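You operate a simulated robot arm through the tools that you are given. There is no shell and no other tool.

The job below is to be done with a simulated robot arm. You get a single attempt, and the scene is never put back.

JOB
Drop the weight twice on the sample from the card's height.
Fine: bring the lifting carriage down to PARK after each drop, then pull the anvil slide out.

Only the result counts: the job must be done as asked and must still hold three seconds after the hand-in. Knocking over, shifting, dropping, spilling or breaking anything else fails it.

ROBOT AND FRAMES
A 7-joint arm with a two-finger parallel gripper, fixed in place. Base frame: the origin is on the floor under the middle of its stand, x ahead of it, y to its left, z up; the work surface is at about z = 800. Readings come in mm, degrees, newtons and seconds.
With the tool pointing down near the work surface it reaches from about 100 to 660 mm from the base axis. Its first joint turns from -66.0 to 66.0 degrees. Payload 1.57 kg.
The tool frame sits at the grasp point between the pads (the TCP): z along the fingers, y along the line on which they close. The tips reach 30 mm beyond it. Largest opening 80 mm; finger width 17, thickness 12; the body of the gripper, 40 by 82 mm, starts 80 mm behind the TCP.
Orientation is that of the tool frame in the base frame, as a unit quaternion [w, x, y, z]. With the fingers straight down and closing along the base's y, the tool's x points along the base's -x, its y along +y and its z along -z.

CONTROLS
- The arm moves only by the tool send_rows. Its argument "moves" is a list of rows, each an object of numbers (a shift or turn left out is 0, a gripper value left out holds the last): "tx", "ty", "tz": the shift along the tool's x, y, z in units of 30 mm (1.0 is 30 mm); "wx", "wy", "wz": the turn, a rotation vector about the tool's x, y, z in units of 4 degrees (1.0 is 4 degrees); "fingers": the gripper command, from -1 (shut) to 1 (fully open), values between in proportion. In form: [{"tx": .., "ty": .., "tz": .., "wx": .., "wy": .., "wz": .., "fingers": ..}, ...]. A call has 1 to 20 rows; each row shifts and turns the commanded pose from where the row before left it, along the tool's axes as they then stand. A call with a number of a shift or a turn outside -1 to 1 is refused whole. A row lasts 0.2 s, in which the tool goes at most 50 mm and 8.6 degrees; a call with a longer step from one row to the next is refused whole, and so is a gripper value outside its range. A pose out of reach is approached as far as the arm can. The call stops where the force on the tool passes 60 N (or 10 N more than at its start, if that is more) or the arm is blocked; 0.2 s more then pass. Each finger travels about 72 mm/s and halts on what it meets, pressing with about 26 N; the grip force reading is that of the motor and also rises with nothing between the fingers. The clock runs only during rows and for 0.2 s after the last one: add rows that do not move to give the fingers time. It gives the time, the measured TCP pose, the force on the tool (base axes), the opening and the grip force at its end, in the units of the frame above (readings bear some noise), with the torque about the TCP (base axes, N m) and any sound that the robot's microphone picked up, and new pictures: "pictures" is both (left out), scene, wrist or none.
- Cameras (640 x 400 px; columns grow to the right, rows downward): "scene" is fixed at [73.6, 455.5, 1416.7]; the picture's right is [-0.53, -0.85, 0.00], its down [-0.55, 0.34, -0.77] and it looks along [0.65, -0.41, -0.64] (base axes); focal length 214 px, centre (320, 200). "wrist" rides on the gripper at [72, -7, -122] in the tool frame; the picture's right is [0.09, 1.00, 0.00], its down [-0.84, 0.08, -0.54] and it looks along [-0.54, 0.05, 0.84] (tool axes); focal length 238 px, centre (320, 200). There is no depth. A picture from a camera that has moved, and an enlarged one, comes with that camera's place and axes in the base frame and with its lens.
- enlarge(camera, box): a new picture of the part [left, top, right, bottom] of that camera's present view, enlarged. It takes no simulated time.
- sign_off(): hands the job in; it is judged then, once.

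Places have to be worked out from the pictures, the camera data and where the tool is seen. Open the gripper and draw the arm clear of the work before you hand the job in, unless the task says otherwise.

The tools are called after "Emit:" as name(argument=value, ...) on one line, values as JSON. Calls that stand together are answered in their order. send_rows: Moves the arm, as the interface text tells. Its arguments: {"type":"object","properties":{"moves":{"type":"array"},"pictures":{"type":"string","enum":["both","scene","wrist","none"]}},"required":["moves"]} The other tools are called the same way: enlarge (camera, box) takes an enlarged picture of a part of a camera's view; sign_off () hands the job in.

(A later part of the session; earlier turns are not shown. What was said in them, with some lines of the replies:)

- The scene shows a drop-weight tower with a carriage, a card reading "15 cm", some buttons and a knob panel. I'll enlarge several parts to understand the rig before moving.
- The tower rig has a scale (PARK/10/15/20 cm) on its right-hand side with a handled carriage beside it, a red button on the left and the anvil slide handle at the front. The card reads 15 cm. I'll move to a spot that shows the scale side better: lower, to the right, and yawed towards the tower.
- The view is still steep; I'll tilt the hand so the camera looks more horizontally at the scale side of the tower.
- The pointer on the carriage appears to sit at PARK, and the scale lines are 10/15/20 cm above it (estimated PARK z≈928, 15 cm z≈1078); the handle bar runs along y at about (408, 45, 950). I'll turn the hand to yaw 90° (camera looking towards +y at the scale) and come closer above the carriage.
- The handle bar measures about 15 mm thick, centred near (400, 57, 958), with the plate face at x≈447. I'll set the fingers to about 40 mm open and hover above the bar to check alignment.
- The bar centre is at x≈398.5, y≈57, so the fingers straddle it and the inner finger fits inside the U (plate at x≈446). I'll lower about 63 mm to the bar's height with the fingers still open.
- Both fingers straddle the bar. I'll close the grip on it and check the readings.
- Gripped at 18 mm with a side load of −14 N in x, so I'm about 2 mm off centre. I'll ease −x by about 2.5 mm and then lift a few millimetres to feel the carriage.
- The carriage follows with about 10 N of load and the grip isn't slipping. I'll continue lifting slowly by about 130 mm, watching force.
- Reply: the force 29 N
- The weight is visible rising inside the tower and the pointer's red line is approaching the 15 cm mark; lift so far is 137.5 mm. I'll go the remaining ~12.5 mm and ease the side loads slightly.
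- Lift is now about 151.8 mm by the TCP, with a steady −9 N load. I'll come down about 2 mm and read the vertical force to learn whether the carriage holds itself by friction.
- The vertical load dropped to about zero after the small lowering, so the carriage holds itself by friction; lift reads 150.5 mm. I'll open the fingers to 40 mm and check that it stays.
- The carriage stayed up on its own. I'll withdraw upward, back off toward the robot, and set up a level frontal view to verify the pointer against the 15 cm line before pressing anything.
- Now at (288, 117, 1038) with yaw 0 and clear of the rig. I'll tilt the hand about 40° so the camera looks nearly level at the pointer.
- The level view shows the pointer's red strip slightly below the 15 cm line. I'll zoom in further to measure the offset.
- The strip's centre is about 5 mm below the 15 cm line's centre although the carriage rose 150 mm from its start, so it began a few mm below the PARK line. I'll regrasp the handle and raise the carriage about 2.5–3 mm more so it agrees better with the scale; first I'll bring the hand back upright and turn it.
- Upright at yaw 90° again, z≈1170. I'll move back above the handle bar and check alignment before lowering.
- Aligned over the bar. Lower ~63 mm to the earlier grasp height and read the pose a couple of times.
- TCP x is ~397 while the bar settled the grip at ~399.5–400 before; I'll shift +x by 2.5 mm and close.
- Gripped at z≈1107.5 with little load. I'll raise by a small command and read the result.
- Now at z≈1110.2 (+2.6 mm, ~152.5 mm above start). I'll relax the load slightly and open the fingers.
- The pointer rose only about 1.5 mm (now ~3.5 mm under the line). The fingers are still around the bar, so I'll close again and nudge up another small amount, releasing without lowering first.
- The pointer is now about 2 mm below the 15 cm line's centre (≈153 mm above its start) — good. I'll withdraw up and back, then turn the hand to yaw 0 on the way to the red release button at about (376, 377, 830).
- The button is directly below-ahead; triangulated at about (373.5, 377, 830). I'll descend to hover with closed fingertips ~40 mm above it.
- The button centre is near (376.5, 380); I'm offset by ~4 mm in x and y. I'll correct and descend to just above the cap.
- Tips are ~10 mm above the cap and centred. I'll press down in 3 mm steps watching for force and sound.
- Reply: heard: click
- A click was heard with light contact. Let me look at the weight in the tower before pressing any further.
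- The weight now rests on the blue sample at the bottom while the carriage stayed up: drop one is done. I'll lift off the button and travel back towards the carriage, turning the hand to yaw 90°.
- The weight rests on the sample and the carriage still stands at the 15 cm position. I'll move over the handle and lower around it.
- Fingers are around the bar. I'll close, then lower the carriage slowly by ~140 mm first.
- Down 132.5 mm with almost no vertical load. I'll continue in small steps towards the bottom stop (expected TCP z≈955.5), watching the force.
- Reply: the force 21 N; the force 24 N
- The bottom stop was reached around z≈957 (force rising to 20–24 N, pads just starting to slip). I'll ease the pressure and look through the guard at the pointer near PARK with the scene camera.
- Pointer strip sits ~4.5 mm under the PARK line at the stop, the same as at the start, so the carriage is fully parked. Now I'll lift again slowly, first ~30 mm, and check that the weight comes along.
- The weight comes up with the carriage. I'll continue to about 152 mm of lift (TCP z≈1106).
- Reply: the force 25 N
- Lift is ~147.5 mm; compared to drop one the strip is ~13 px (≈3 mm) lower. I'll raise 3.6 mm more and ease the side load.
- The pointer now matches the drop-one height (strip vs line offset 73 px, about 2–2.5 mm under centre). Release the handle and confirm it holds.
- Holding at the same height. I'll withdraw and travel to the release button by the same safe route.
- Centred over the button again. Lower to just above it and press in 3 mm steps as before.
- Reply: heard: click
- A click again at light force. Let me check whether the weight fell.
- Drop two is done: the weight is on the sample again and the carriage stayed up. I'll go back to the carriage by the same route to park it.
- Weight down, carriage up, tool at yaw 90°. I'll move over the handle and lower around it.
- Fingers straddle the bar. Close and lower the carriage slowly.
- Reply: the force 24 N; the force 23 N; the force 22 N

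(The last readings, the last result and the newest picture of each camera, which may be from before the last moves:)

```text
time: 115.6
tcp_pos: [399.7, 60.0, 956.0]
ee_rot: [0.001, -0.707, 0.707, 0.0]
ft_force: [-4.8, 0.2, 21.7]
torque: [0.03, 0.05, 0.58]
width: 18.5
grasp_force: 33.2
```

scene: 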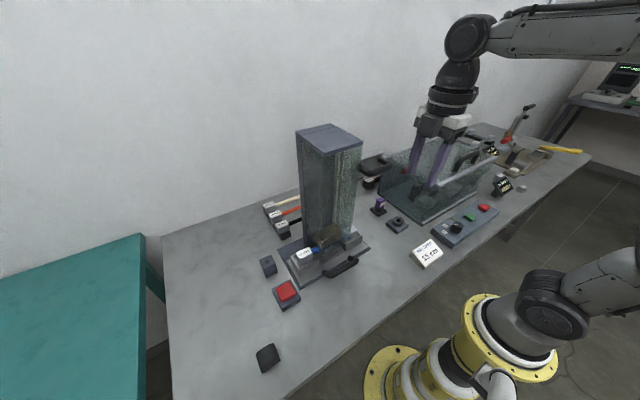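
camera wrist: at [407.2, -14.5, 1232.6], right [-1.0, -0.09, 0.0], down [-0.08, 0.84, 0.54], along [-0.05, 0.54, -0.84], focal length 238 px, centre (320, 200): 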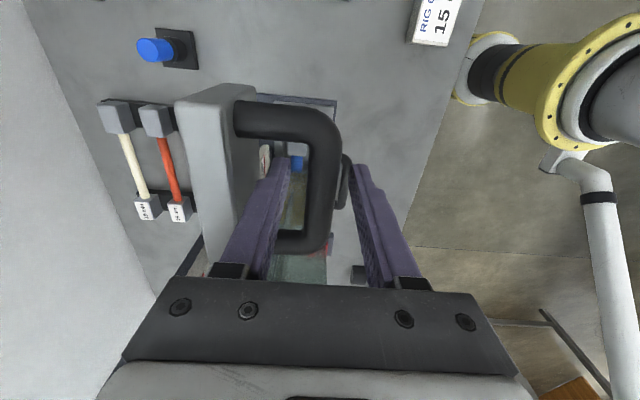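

Firm stop at ~20 N again. I'll ease off, open the fingers, and verify the pointer at PARK with the scene camera.

Emit:
send_rows(moves=[{"tz": -0.08}, {"fingers": -0.4}, {"fingers": 0.0}, {}, {}], pictures="wrist")

Emit:
enlarge(camera="scene", box=[329, 206, 361, 226])

Emit:
enlarge(camera="scene", box=[280, 190, 380, 270])

```text
time: 116.8
tcp_pos: [401.0, 58.0, 957.6]
ee_rot: [0.0, -0.707, 0.707, 0.0]
ft_force: [0.0, -0.6, 0.4]
torque: [0.02, -0.02, 0.01]
width: 39.9
grasp_force: 0.0
camera wrist: at [407.6, -13.7, 1081.3], right [-1.0, -0.09, 0.0], down [-0.08, 0.84, 0.54], along [-0.05, 0.54, -0.84], focal length 238 px, centre (320, 200)
```

wrist: 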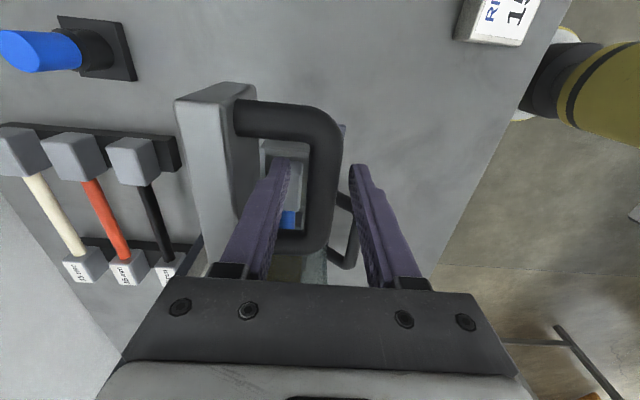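

```text
16.00 times, centred on (345, 216) of scene
camera zoom: at [73.6, 455.5, 1416.7], right [-0.53, -0.85, 0.0], down [-0.55, 0.34, -0.77], along [0.65, -0.41, -0.64], focal length 3432 px, centre (-80, -56)
```

zoom: 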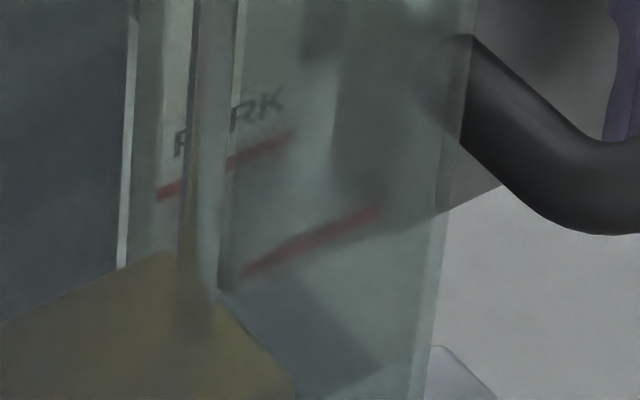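

```text
5.00 times, centred on (330, 230) of scene
camera zoom: at [73.6, 455.5, 1416.7], right [-0.53, -0.85, 0.0], down [-0.55, 0.34, -0.77], along [0.65, -0.41, -0.64], focal length 1072 px, centre (270, 50)
```

zoom: 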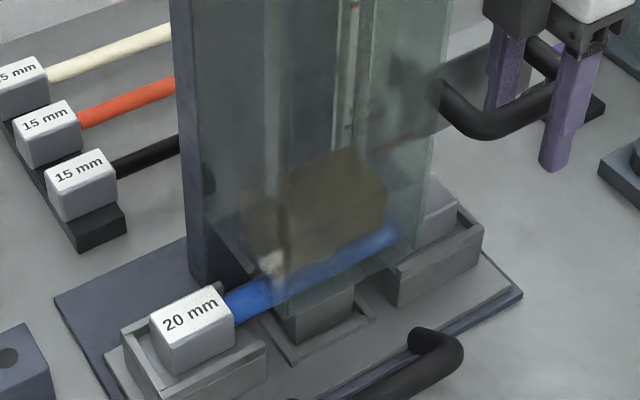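

Parked exactly as before, and the weight is back with the carriage at the bottom. Next I'll leave the handle upward, back away, and position in front of the anvil slide handle (~(339, 196, 840)) with a slight 16° forward tilt to keep the hand clear of the guard's front face (x≈382).

Emit:
send_rows(moves=[{"tz": -0.7}, {"tz": -0.8}, {"tz": -0.6}, {"ty": 0.85}, {"ty": 0.85}, {"ty": 0.85}, {"ty": 0.85}, {"tx": -0.92}, {"tx": -0.92}, {"tx": -0.92}, {"tx": -0.92}, {"tx": -0.92}, {"wx": 1}, {"wx": 1}, {"wx": 1}, {"wx": 1}, {}])

```text
time: 120.4
tcp_pos: [296.1, 195.1, 1021.5]
ee_rot: [0.099, -0.7, 0.701, -0.099]
ft_force: [-0.5, 0.2, 0.4]
torque: [0.0, 0.0, 0.0]
width: 40.2
grasp_force: 0.0
camera wrist: at [269.7, 123.6, 1141.3], right [-0.96, -0.09, -0.28], down [-0.22, 0.84, 0.5], along [0.18, 0.54, -0.82], focal length 238 px, centre (320, 200)
```

scene: 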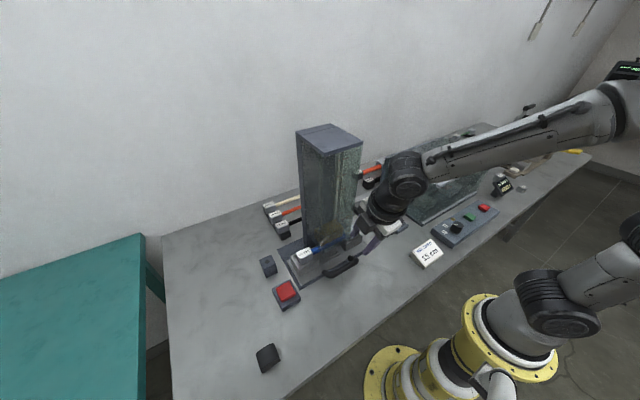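
wrist: 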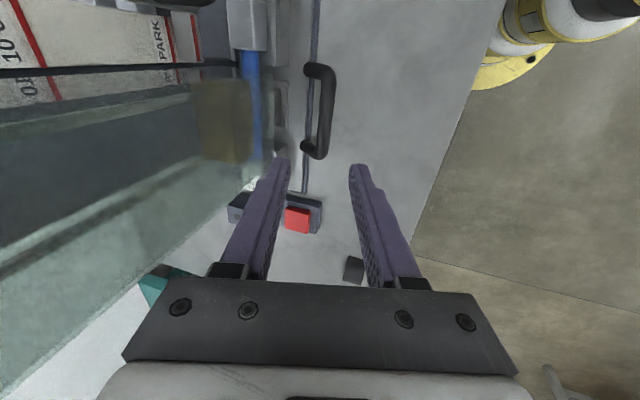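

Emit:
enlarge(camera="wrist", box=[180, 0, 400, 240])

Emit:
enlarge(camera="scene", box=[270, 220, 390, 310])

```text
1.67 times, centred on (290, 120) of wrist
camera zoom: at [269.7, 123.6, 1141.3], right [-0.96, -0.09, -0.28], down [-0.22, 0.84, 0.5], along [0.18, 0.54, -0.82], focal length 397 px, centre (370, 333)
```

zoom: 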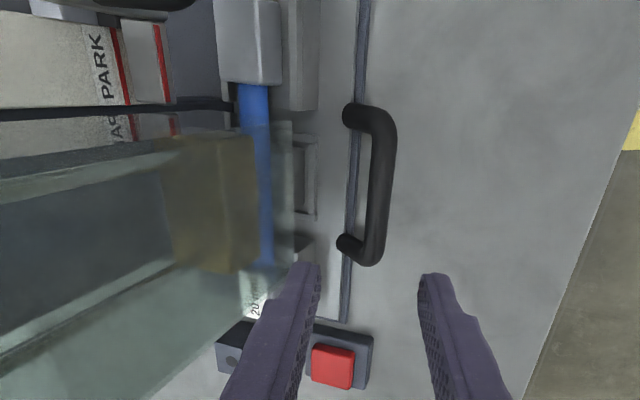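

```text
4.44 times, centred on (330, 265) of scene
camera zoom: at [73.6, 455.5, 1416.7], right [-0.53, -0.85, 0.0], down [-0.55, 0.34, -0.77], along [0.65, -0.41, -0.64], focal length 953 px, centre (276, -89)
```

zoom: 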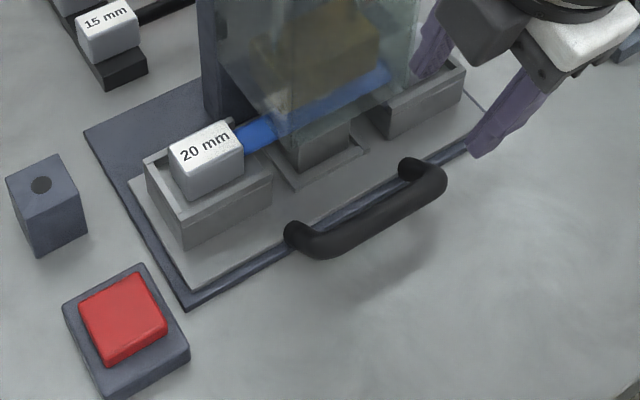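

The slide handle bar is near (341, 197, 842), along y. Approaching along the tool axis works well; I'll advance ~125 mm and recheck.

Emit:
send_rows(moves=[{"tz": 0.7, "ty": 0.1, "tx": -0.06}, {"tz": 0.7, "ty": 0.1}, {"tz": 0.7}, {"tz": 0.7}, {"tz": 0.7}, {"tz": 0.6}, {}])

Emit:
enlarge(camera="wrist", box=[180, 40, 420, 290])

Emit:
enlarge(camera="scene", box=[290, 210, 390, 290])

```text
time: 122.0
tcp_pos: [325.6, 197.7, 901.6]
ee_rot: [-0.099, 0.701, -0.7, 0.099]
ft_force: [-0.5, -0.7, -0.4]
torque: [0.01, 0.01, 0.02]
width: 40.0
grasp_force: 0.1
camera wrist: at [299.2, 125.0, 1021.5], right [-0.96, -0.09, -0.28], down [-0.22, 0.84, 0.5], along [0.18, 0.54, -0.82], focal length 238 px, centre (320, 200)
```

scene: 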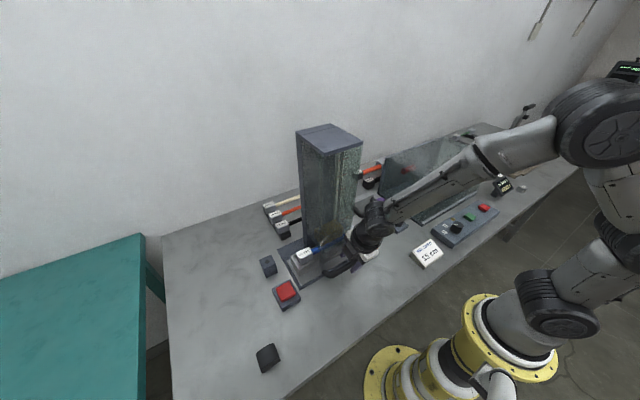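
wrist: 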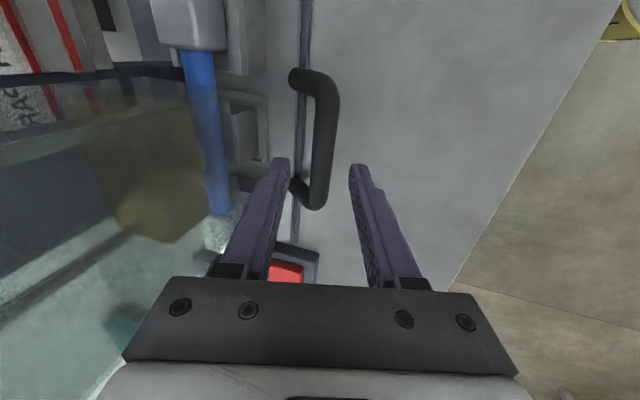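

```text
1.60 times, centred on (300, 165) of wrist
camera zoom: at [299.2, 125.0, 1021.5], right [-0.96, -0.09, -0.28], down [-0.22, 0.84, 0.5], along [0.18, 0.54, -0.82], focal length 381 px, centre (352, 256)
```

zoom: 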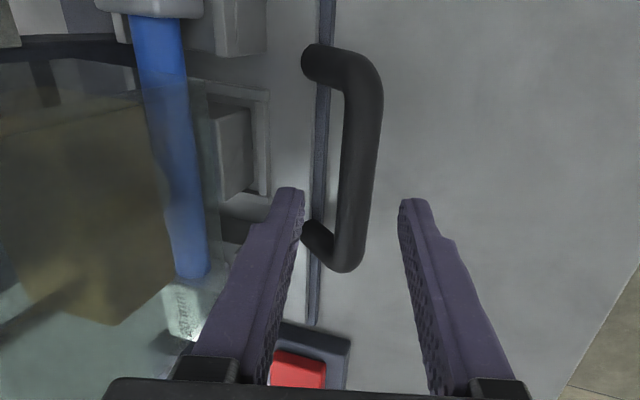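

```text
5.00 times, centred on (340, 250) of scene
camera zoom: at [73.6, 455.5, 1416.7], right [-0.53, -0.85, 0.0], down [-0.55, 0.34, -0.77], along [0.65, -0.41, -0.64], focal length 1072 px, centre (220, -50)
```

zoom: 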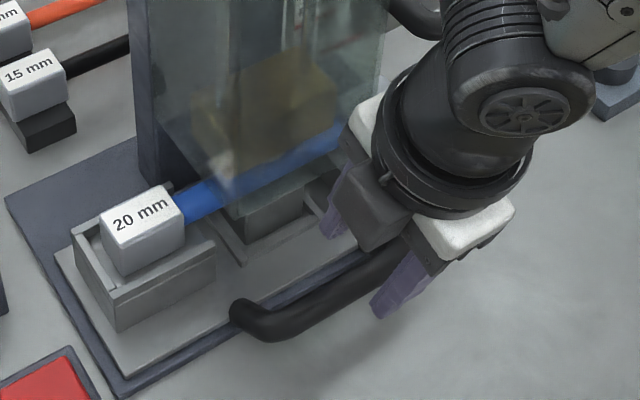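

The tool axis passes through the bar centre; I'll advance ~52 mm so the bar sits between the pads, watching force.

Emit:
send_rows(moves=[{"tz": 0.5}, {"tz": 0.5}, {"tz": 0.4}, {"tz": 0.33}, {}])

Emit:
enlarge(camera="wrist", box=[180, 40, 420, 290])

Emit:
enlarge(camera="scene", box=[300, 220, 390, 290])

```text
time: 123.2
tcp_pos: [338.8, 197.2, 852.2]
ee_rot: [0.098, -0.7, 0.701, -0.099]
ft_force: [0.9, -0.1, 0.5]
torque: [-0.02, 0.0, 0.0]
width: 40.3
grasp_force: 0.0
camera wrist: at [312.8, 123.9, 971.7], right [-0.96, -0.09, -0.28], down [-0.22, 0.84, 0.5], along [0.18, 0.54, -0.82], focal length 238 px, centre (320, 200)
```

scene: 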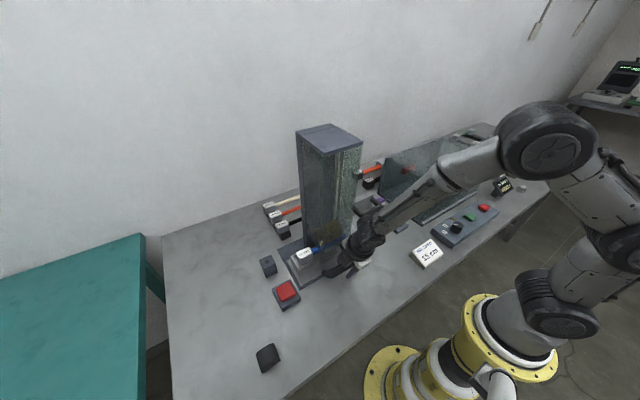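
wrist: 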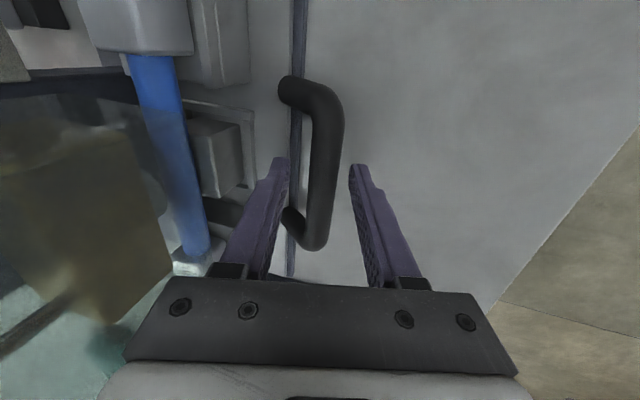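

```text
1.60 times, centred on (300, 165) of wrist
camera zoom: at [312.8, 123.9, 971.7], right [-0.96, -0.09, -0.28], down [-0.22, 0.84, 0.5], along [0.18, 0.54, -0.82], focal length 381 px, centre (352, 256)
```

zoom: 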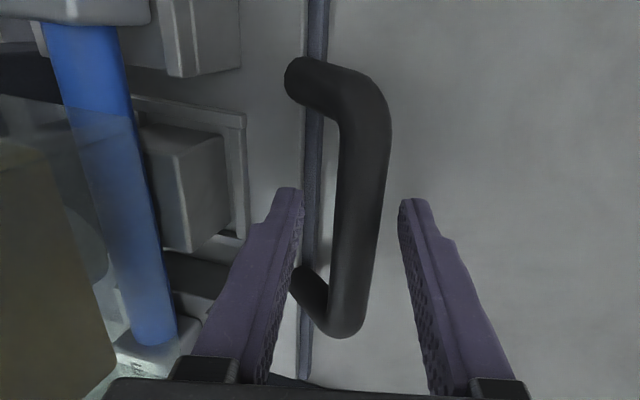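

```text
5.71 times, centred on (345, 255) of scene
camera zoom: at [73.6, 455.5, 1416.7], right [-0.53, -0.85, 0.0], down [-0.55, 0.34, -0.77], along [0.65, -0.41, -0.64], focal length 1226 px, centre (177, -114)
```

zoom: 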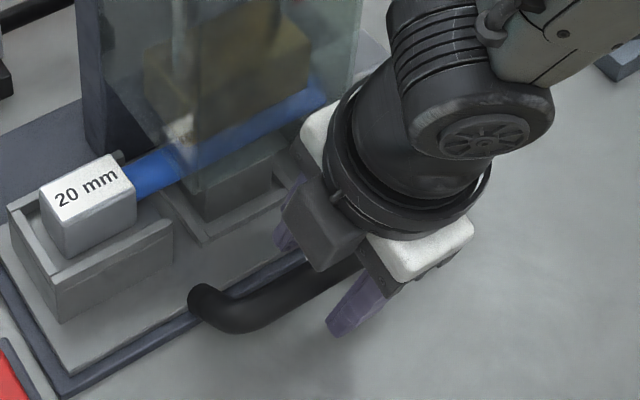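

The bar is between the pads (x≈342, z≈842). I'll close on it.

Emit:
send_rows(moves=[{"fingers": -1}, {}, {}], pictures="wrist")

```text
time: 124.0
tcp_pos: [338.9, 195.9, 851.2]
ee_rot: [-0.097, 0.7, -0.7, 0.098]
ft_force: [-6.7, 1.9, -0.6]
torque: [0.0, 0.06, 0.2]
width: 17.7
grasp_force: 32.6
camera wrist: at [312.2, 123.8, 971.5], right [-0.96, -0.09, -0.27], down [-0.22, 0.84, 0.5], along [0.18, 0.54, -0.82], focal length 238 px, centre (320, 200)
```

wrist: 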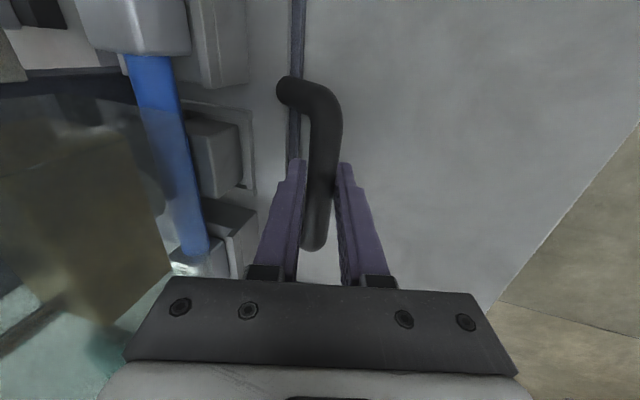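

Gripped. I'll pull toward the robot (−x) in small steps, first ~12 mm, watching the force.

Emit:
send_rows(moves=[{"ty": 0.128, "tz": -0.037}, {"ty": 0.128, "tz": -0.037}, {"ty": 0.128, "tz": -0.037}, {}])

Emit:
enlarge(camera="scene", box=[270, 200, 390, 290])

```text
time: 125.0
tcp_pos: [326.0, 196.7, 850.7]
ee_rot: [0.097, -0.7, 0.701, -0.099]
ft_force: [0.7, -10.7, -6.7]
torque: [0.25, 0.0, 0.25]
width: 17.5
grasp_force: 32.5
camera wrist: at [299.9, 124.1, 971.7], right [-0.96, -0.09, -0.27], down [-0.22, 0.84, 0.5], along [0.18, 0.54, -0.82], focal length 238 px, centre (320, 200)
```

scene: 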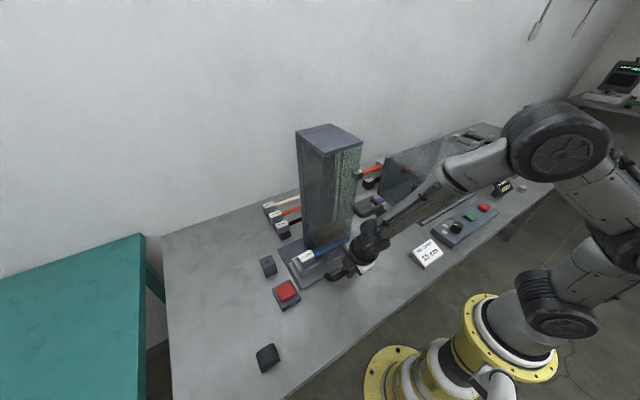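
wrist: 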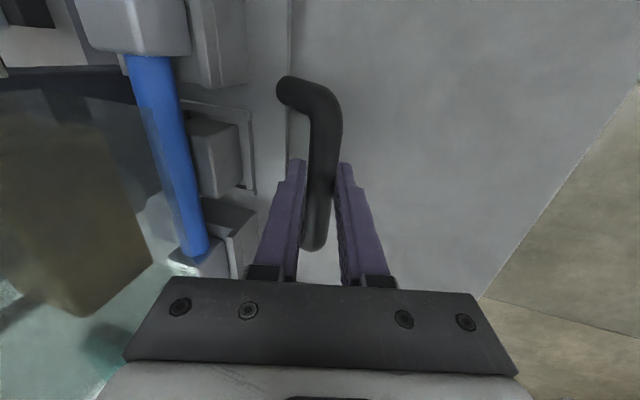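

```text
4.44 times, centred on (330, 245) of scene
camera zoom: at [73.6, 455.3, 1416.8], right [-0.53, -0.85, 0.0], down [-0.55, 0.34, -0.77], along [0.65, -0.41, -0.64], focal length 953 px, centre (276, 0)
```

zoom: 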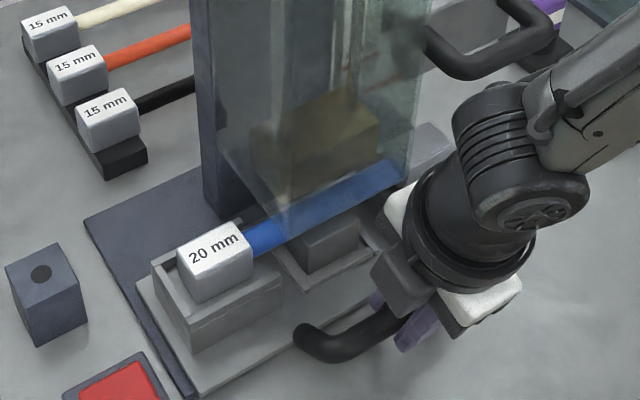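

The slide moves easily and the sample travels with it while the weight stays. I'll keep pulling steadily.

Emit:
send_rows(moves=[{"ty": 0.16, "tz": -0.046}, {"ty": 0.19, "tz": -0.055}, {"ty": 0.19, "tz": -0.055}, {"ty": 0.19, "tz": -0.055}, {"ty": 0.19, "tz": -0.055}, {"ty": 0.19, "tz": -0.055}, {"ty": 0.19, "tz": -0.055}, {"ty": 0.19, "tz": -0.055}, {"ty": 0.16, "tz": -0.046}, {}])

Emit:
enlarge(camera="scene", box=[270, 200, 390, 290])

```text
time: 127.2
tcp_pos: [276.3, 196.5, 851.5]
ee_rot: [0.098, -0.699, 0.701, -0.1]
ft_force: [1.4, -21.0, 13.1]
torque: [-0.04, -0.03, 0.21]
width: 17.9
grasp_force: 32.2
camera wrist: at [250.1, 125.0, 971.2], right [-0.96, -0.09, -0.28], down [-0.22, 0.84, 0.5], along [0.19, 0.54, -0.82], focal length 238 px, centre (320, 200)
```

scene: 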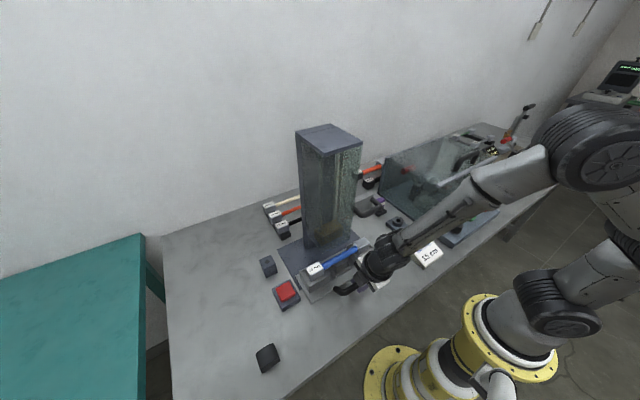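
wrist: 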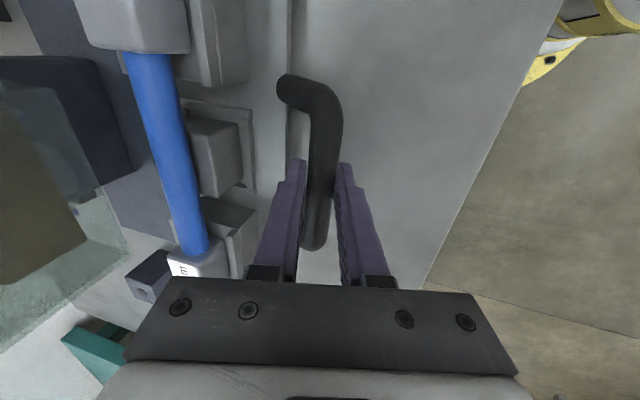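

```text
4.44 times, centred on (330, 245) of scene
camera zoom: at [73.5, 454.9, 1416.9], right [-0.53, -0.85, 0.0], down [-0.55, 0.34, -0.77], along [0.65, -0.41, -0.64], focal length 953 px, centre (276, 0)
```

zoom: 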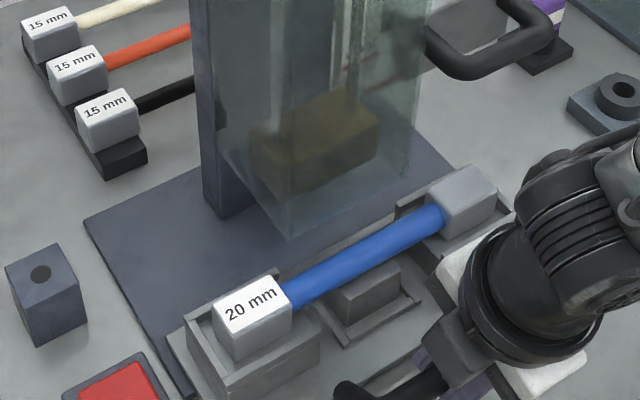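

Pulled ~62 mm and the sample is clear of the guard. I'll relieve the side load and continue until the slide's end stop.

Emit:
send_rows(moves=[{"tx": 0.05, "tz": -0.02}, {"ty": 0.16, "tz": -0.046}, {"ty": 0.19, "tz": -0.055}, {"ty": 0.19, "tz": -0.055}, {"ty": 0.16, "tz": -0.046}, {}], pictures="none")

Emit:
send_rows(moves=[{"ty": 0.16, "tz": -0.046}, {"ty": 0.16, "tz": -0.046}, {"ty": 0.16, "tz": -0.046}, {}])

```text
time: 128.6
tcp_pos: [255.1, 196.8, 850.9]
ee_rot: [-0.099, 0.701, -0.699, 0.097]
ft_force: [-0.4, 14.0, -20.7]
torque: [0.18, 0.01, 0.25]
width: 17.7
grasp_force: 32.1
```

```text
time: 129.6
tcp_pos: [240.7, 196.6, 851.6]
ee_rot: [0.099, -0.7, 0.7, -0.099]
ft_force: [0.4, 7.3, -9.8]
torque: [0.02, 0.03, 0.23]
width: 17.6
grasp_force: 32.4
camera wrist: at [214.1, 124.1, 972.0], right [-0.96, -0.09, -0.28], down [-0.22, 0.84, 0.5], along [0.18, 0.54, -0.82], focal length 238 px, centre (320, 200)
```

scene: 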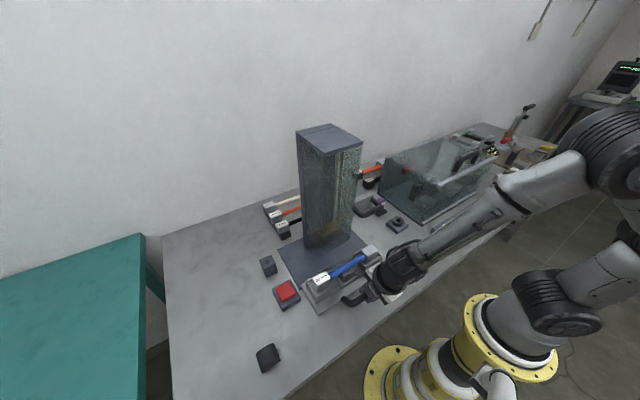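
wrist: 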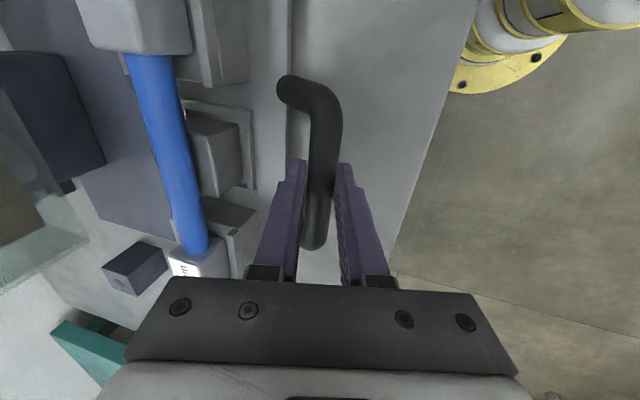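

~98 mm out with no stop felt yet; sample is still seated. Continue in small steps, watching for the end stop.

Emit:
send_rows(moves=[{"ty": 0.16, "tz": -0.046}, {"ty": 0.16, "tz": -0.046}, {"ty": 0.16, "tz": -0.046}, {"ty": 0.13, "tz": -0.037}, {}], pictures="none")

Emit:
enlarge(camera="scene", box=[270, 220, 390, 320])

```text
time: 130.8
tcp_pos: [221.5, 195.4, 851.9]
ee_rot: [0.1, -0.7, 0.7, -0.099]
ft_force: [0.6, 2.7, 1.7]
torque: [0.22, -0.05, 0.26]
width: 17.7
grasp_force: 32.1
```

```text
4.00 times, centred on (330, 270) of scene
camera zoom: at [73.6, 455.5, 1416.7], right [-0.53, -0.85, 0.0], down [-0.55, 0.34, -0.77], along [0.65, -0.41, -0.64], focal length 858 px, centre (280, -80)
```

zoom: 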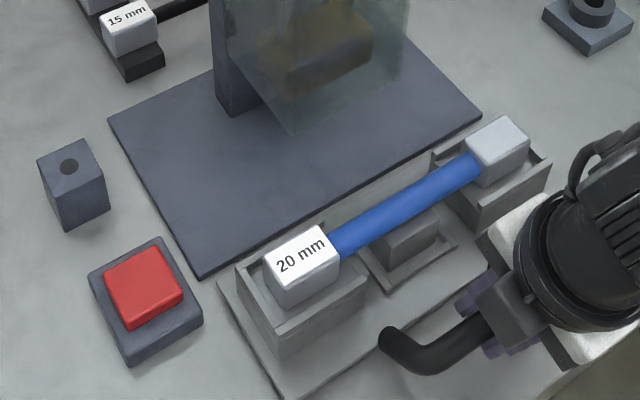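

Emit:
enlarge(camera="scene", box=[310, 240, 370, 290])

Emit:
enlarge(camera="wrist", box=[60, 0, 360, 290])

```text
8.00 times, centred on (340, 265) of scene
camera zoom: at [73.6, 455.5, 1416.7], right [-0.53, -0.85, 0.0], down [-0.55, 0.34, -0.77], along [0.65, -0.41, -0.64], focal length 1716 px, centre (160, -320)
```

zoom: 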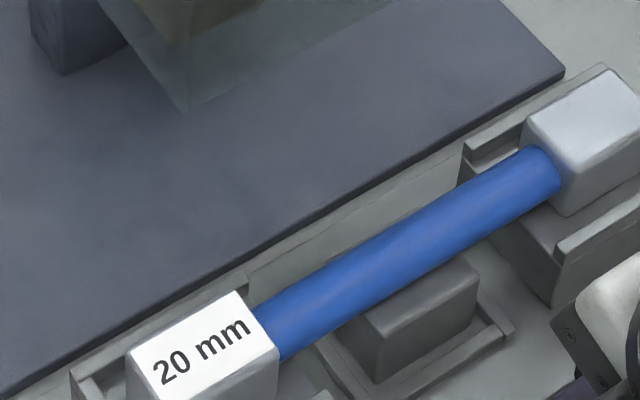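

```text
1.38 times, centred on (210, 145) of wrist
camera zoom: at [195.0, 124.1, 972.1], right [-0.96, -0.09, -0.28], down [-0.22, 0.84, 0.5], along [0.19, 0.54, -0.82], focal length 329 px, centre (472, 276)
```

zoom: 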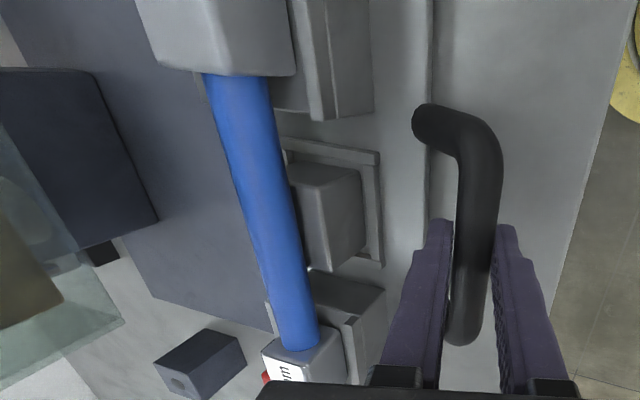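

The slide rides on its guide (no weight on the gripper) with its rear edge near the base plate's front edge. I'll pull a little further in small steps to find the end stop.

Emit:
send_rows(moves=[{"ty": 0.1, "tz": -0.028}, {"ty": 0.1, "tz": -0.028}, {"ty": 0.1, "tz": -0.028}, {}], pictures="none")

```text
time: 131.8
tcp_pos: [210.9, 196.3, 851.7]
ee_rot: [-0.098, 0.7, -0.7, 0.099]
ft_force: [0.8, 7.6, 1.2]
torque: [-0.12, -0.04, 0.19]
width: 17.6
grasp_force: 32.4
```

Emit:
send_rows(moves=[{"ty": 0.1, "tz": -0.028}, {"ty": 0.1, "tz": -0.028}, {"ty": 0.1, "tz": -0.028}, {}], pictures="both")

Emit:
enlarge(camera="scene", box=[270, 220, 390, 320])

```text
time: 132.8
tcp_pos: [201.5, 196.8, 852.3]
ee_rot: [0.098, -0.7, 0.7, -0.098]
ft_force: [0.3, 6.7, -2.5]
torque: [0.31, -0.02, 0.33]
width: 17.4
grasp_force: 32.1
camera wrist: at [175.2, 124.0, 972.1], right [-0.96, -0.09, -0.27], down [-0.22, 0.84, 0.5], along [0.18, 0.54, -0.82], focal length 238 px, centre (320, 200)
```

scene: 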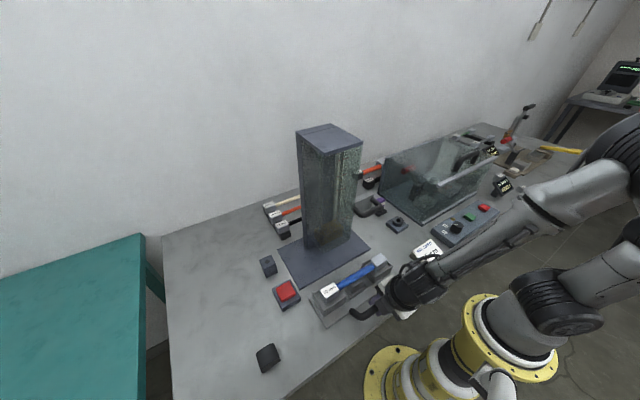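
wrist: 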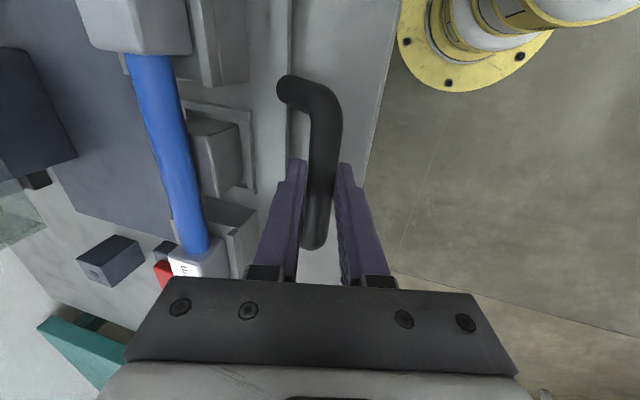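

```text
4.00 times, centred on (330, 270) of scene
camera zoom: at [73.6, 455.7, 1416.6], right [-0.53, -0.85, 0.0], down [-0.55, 0.34, -0.77], along [0.65, -0.41, -0.64], focal length 858 px, centre (280, -80)
```

zoom: 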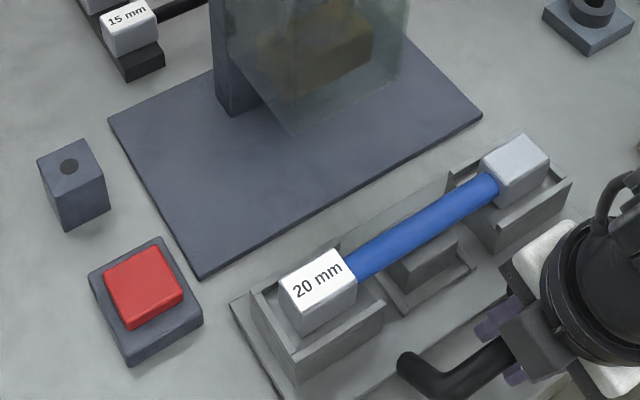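

Now ~137 mm out, the whole slide is clear of the base plate with the sample still seated. I'll probe a little more for the stop.

Emit:
send_rows(moves=[{"ty": 0.1, "tz": -0.028}, {"ty": 0.1, "tz": -0.028}, {"ty": 0.1, "tz": -0.028}, {}], pictures="none")

```text
time: 133.8
tcp_pos: [193.1, 196.5, 853.3]
ee_rot: [-0.1, 0.7, -0.7, 0.097]
ft_force: [1.0, 2.6, 17.3]
torque: [-0.71, -0.07, 0.02]
width: 17.7
grasp_force: 32.5
```

Emit:
send_rows(moves=[{}], pictures="both")

Emit:
enlarge(camera="scene", box=[270, 220, 410, 330])

```text
time: 134.2
tcp_pos: [192.3, 195.9, 852.3]
ee_rot: [-0.099, 0.7, -0.7, 0.098]
ft_force: [-0.8, 0.7, 21.9]
torque: [-0.38, -0.12, 0.14]
width: 17.9
grasp_force: 32.5
camera wrist: at [166.1, 123.8, 971.9], right [-0.96, -0.09, -0.28], down [-0.23, 0.84, 0.5], along [0.19, 0.54, -0.82], focal length 238 px, centre (320, 200)
```

scene: 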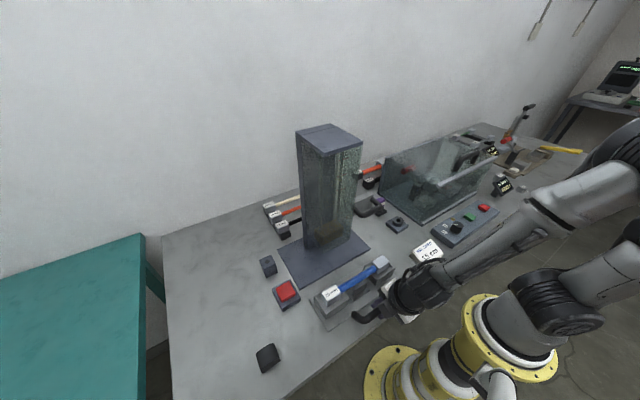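
wrist: 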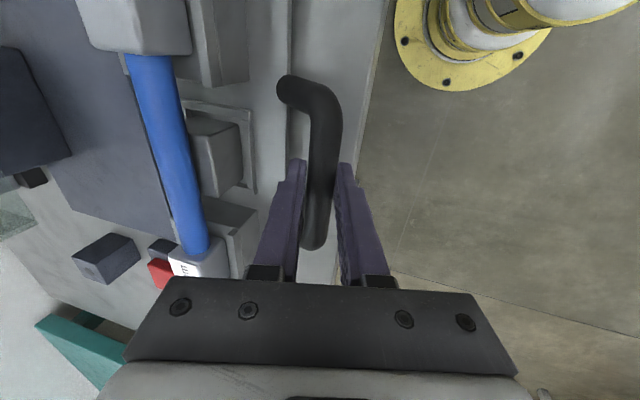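

```text
3.64 times, centred on (340, 275) of scene
camera zoom: at [73.4, 455.4, 1416.7], right [-0.53, -0.85, 0.0], down [-0.55, 0.34, -0.77], along [0.65, -0.41, -0.64], focal length 780 px, centre (247, -73)
```

zoom: 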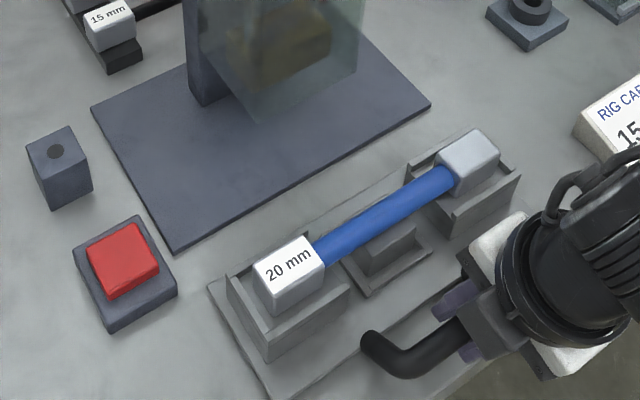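

The slide is ~147 mm out, fully clear, and the sample sits in its cradle. The tool is pressing down ~20 N on the handle, so I'll ease that, then open the fingers gently.

Emit:
send_rows(moves=[{"ty": -0.018, "tz": -0.064}, {}, {"fingers": -0.5}, {"fingers": 0.0}, {}, {}], pictures="wrist")

```text
time: 135.6
tcp_pos: [193.1, 195.2, 854.0]
ee_rot: [0.099, -0.7, 0.701, -0.098]
ft_force: [0.1, 0.5, 0.3]
torque: [0.01, -0.02, 0.01]
width: 39.8
grasp_force: 0.2
camera wrist: at [166.0, 123.4, 973.5], right [-0.96, -0.09, -0.27], down [-0.22, 0.84, 0.5], along [0.18, 0.54, -0.82], focal length 238 px, centre (320, 200)
```

wrist: 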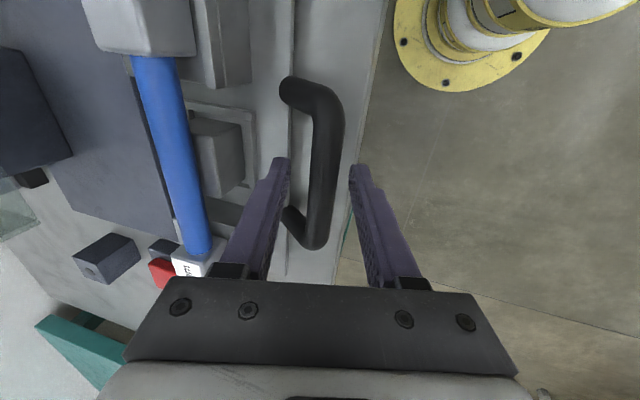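

Handle released with no load. I'll back out along the tool axis and then rise well clear.

Emit:
send_rows(moves=[{"tz": -0.3}, {"tz": -0.5}, {"tz": -0.6}, {"tz": -0.6}, {"ty": -0.25, "tz": -0.9}, {"ty": -0.25, "tz": -0.9}, {"ty": -0.25, "tz": -0.9}, {"ty": -0.25, "tz": -0.9}, {"ty": -0.25, "tz": -0.9}, {"ty": -0.25, "tz": -0.9}, {"ty": -0.25, "tz": -0.9}, {"fingers": 1}, {}, {}])

Emit:
enlarge(camera="scene", box=[250, 130, 410, 330])

Emit:
enlarge(camera="scene", box=[329, 206, 361, 226])

```text
time: 138.6
tcp_pos: [175.4, 196.1, 1105.5]
ee_rot: [-0.098, 0.7, -0.7, 0.098]
ft_force: [-0.1, -0.3, -0.3]
torque: [0.0, 0.04, -0.02]
width: 80.1
grasp_force: 0.1
camera wrist: at [148.6, 124.1, 1225.1], right [-0.96, -0.09, -0.27], down [-0.22, 0.84, 0.5], along [0.18, 0.54, -0.82], focal length 238 px, centre (320, 200)
```

scene: 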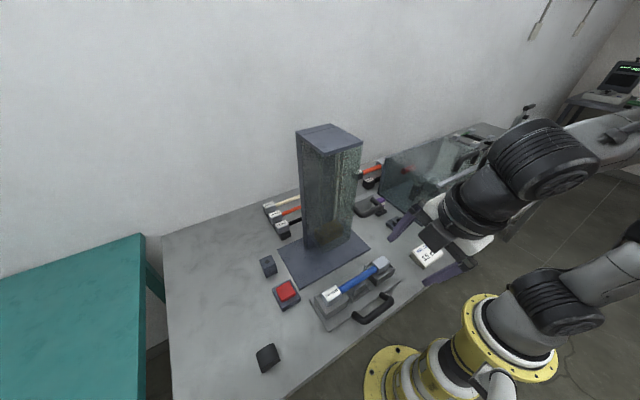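
wrist: 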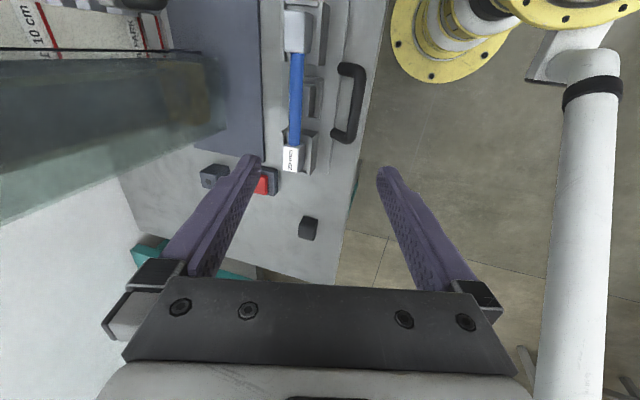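

```text
2.00 times, centred on (330, 230) of scene
camera zoom: at [73.6, 455.5, 1416.7], right [-0.53, -0.85, 0.0], down [-0.55, 0.34, -0.77], along [0.65, -0.41, -0.64], focal length 429 px, centre (300, 140)
```

zoom: 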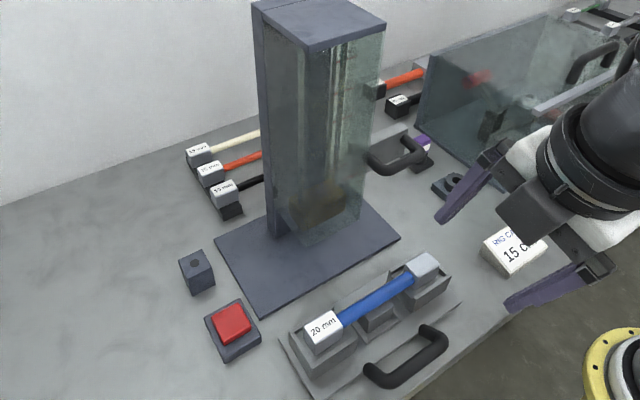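

```text
16.00 times, centred on (345, 216) of scene
camera zoom: at [73.6, 455.5, 1416.7], right [-0.53, -0.85, 0.0], down [-0.55, 0.34, -0.77], along [0.65, -0.41, -0.64], focal length 3432 px, centre (-80, -56)
```

zoom: 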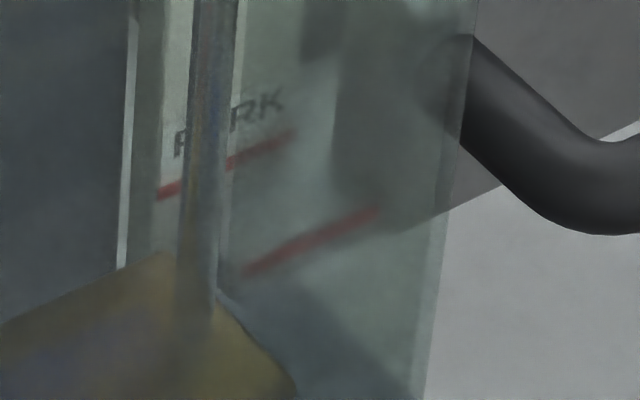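

The slide is out with the sample seated, the carriage is at PARK with the weight held, and nothing else has moved. The gripper is open and the arm is clear, so I'm handing the job in.

Emit:
sign_off()

```text
The job is handed in.
```

I dropped the weight twice on the sample from the card's 15 cm height. I brought the carriage back down to PARK after each drop, then pulled the anvil slide out and handed the job in. I don't have the judge's result.

- **Drops:** I pressed the red release button once for each drop. The camera showed the weight on the sample afterwards both times.
- **Drop height:** For both drops the pointer's red strip was about 2 mm below the centre of the 15 cm line. At its bottom stop the pointer sits about 4–5 mm below the PARK line, as it did at the start. I therefore set a height between lining up with the scale and a plain 150 mm lift: about 152–153 mm above the stop. If the height is judged to within 2–3 mm, it could miss by either measure.
- **PARK:** Each time I lowered the carriage until it met firm resistance. The pointer ended at its starting position, and the weight came up again on the second lift.
- **Slide:** It is about 147 mm out, completely clear of the base plate, with the sample still in its cradle. I felt no end stop and stopped pulling there.

In the last pictures nothing else had been moved or knocked over, and the gripper was open and clear of the work.
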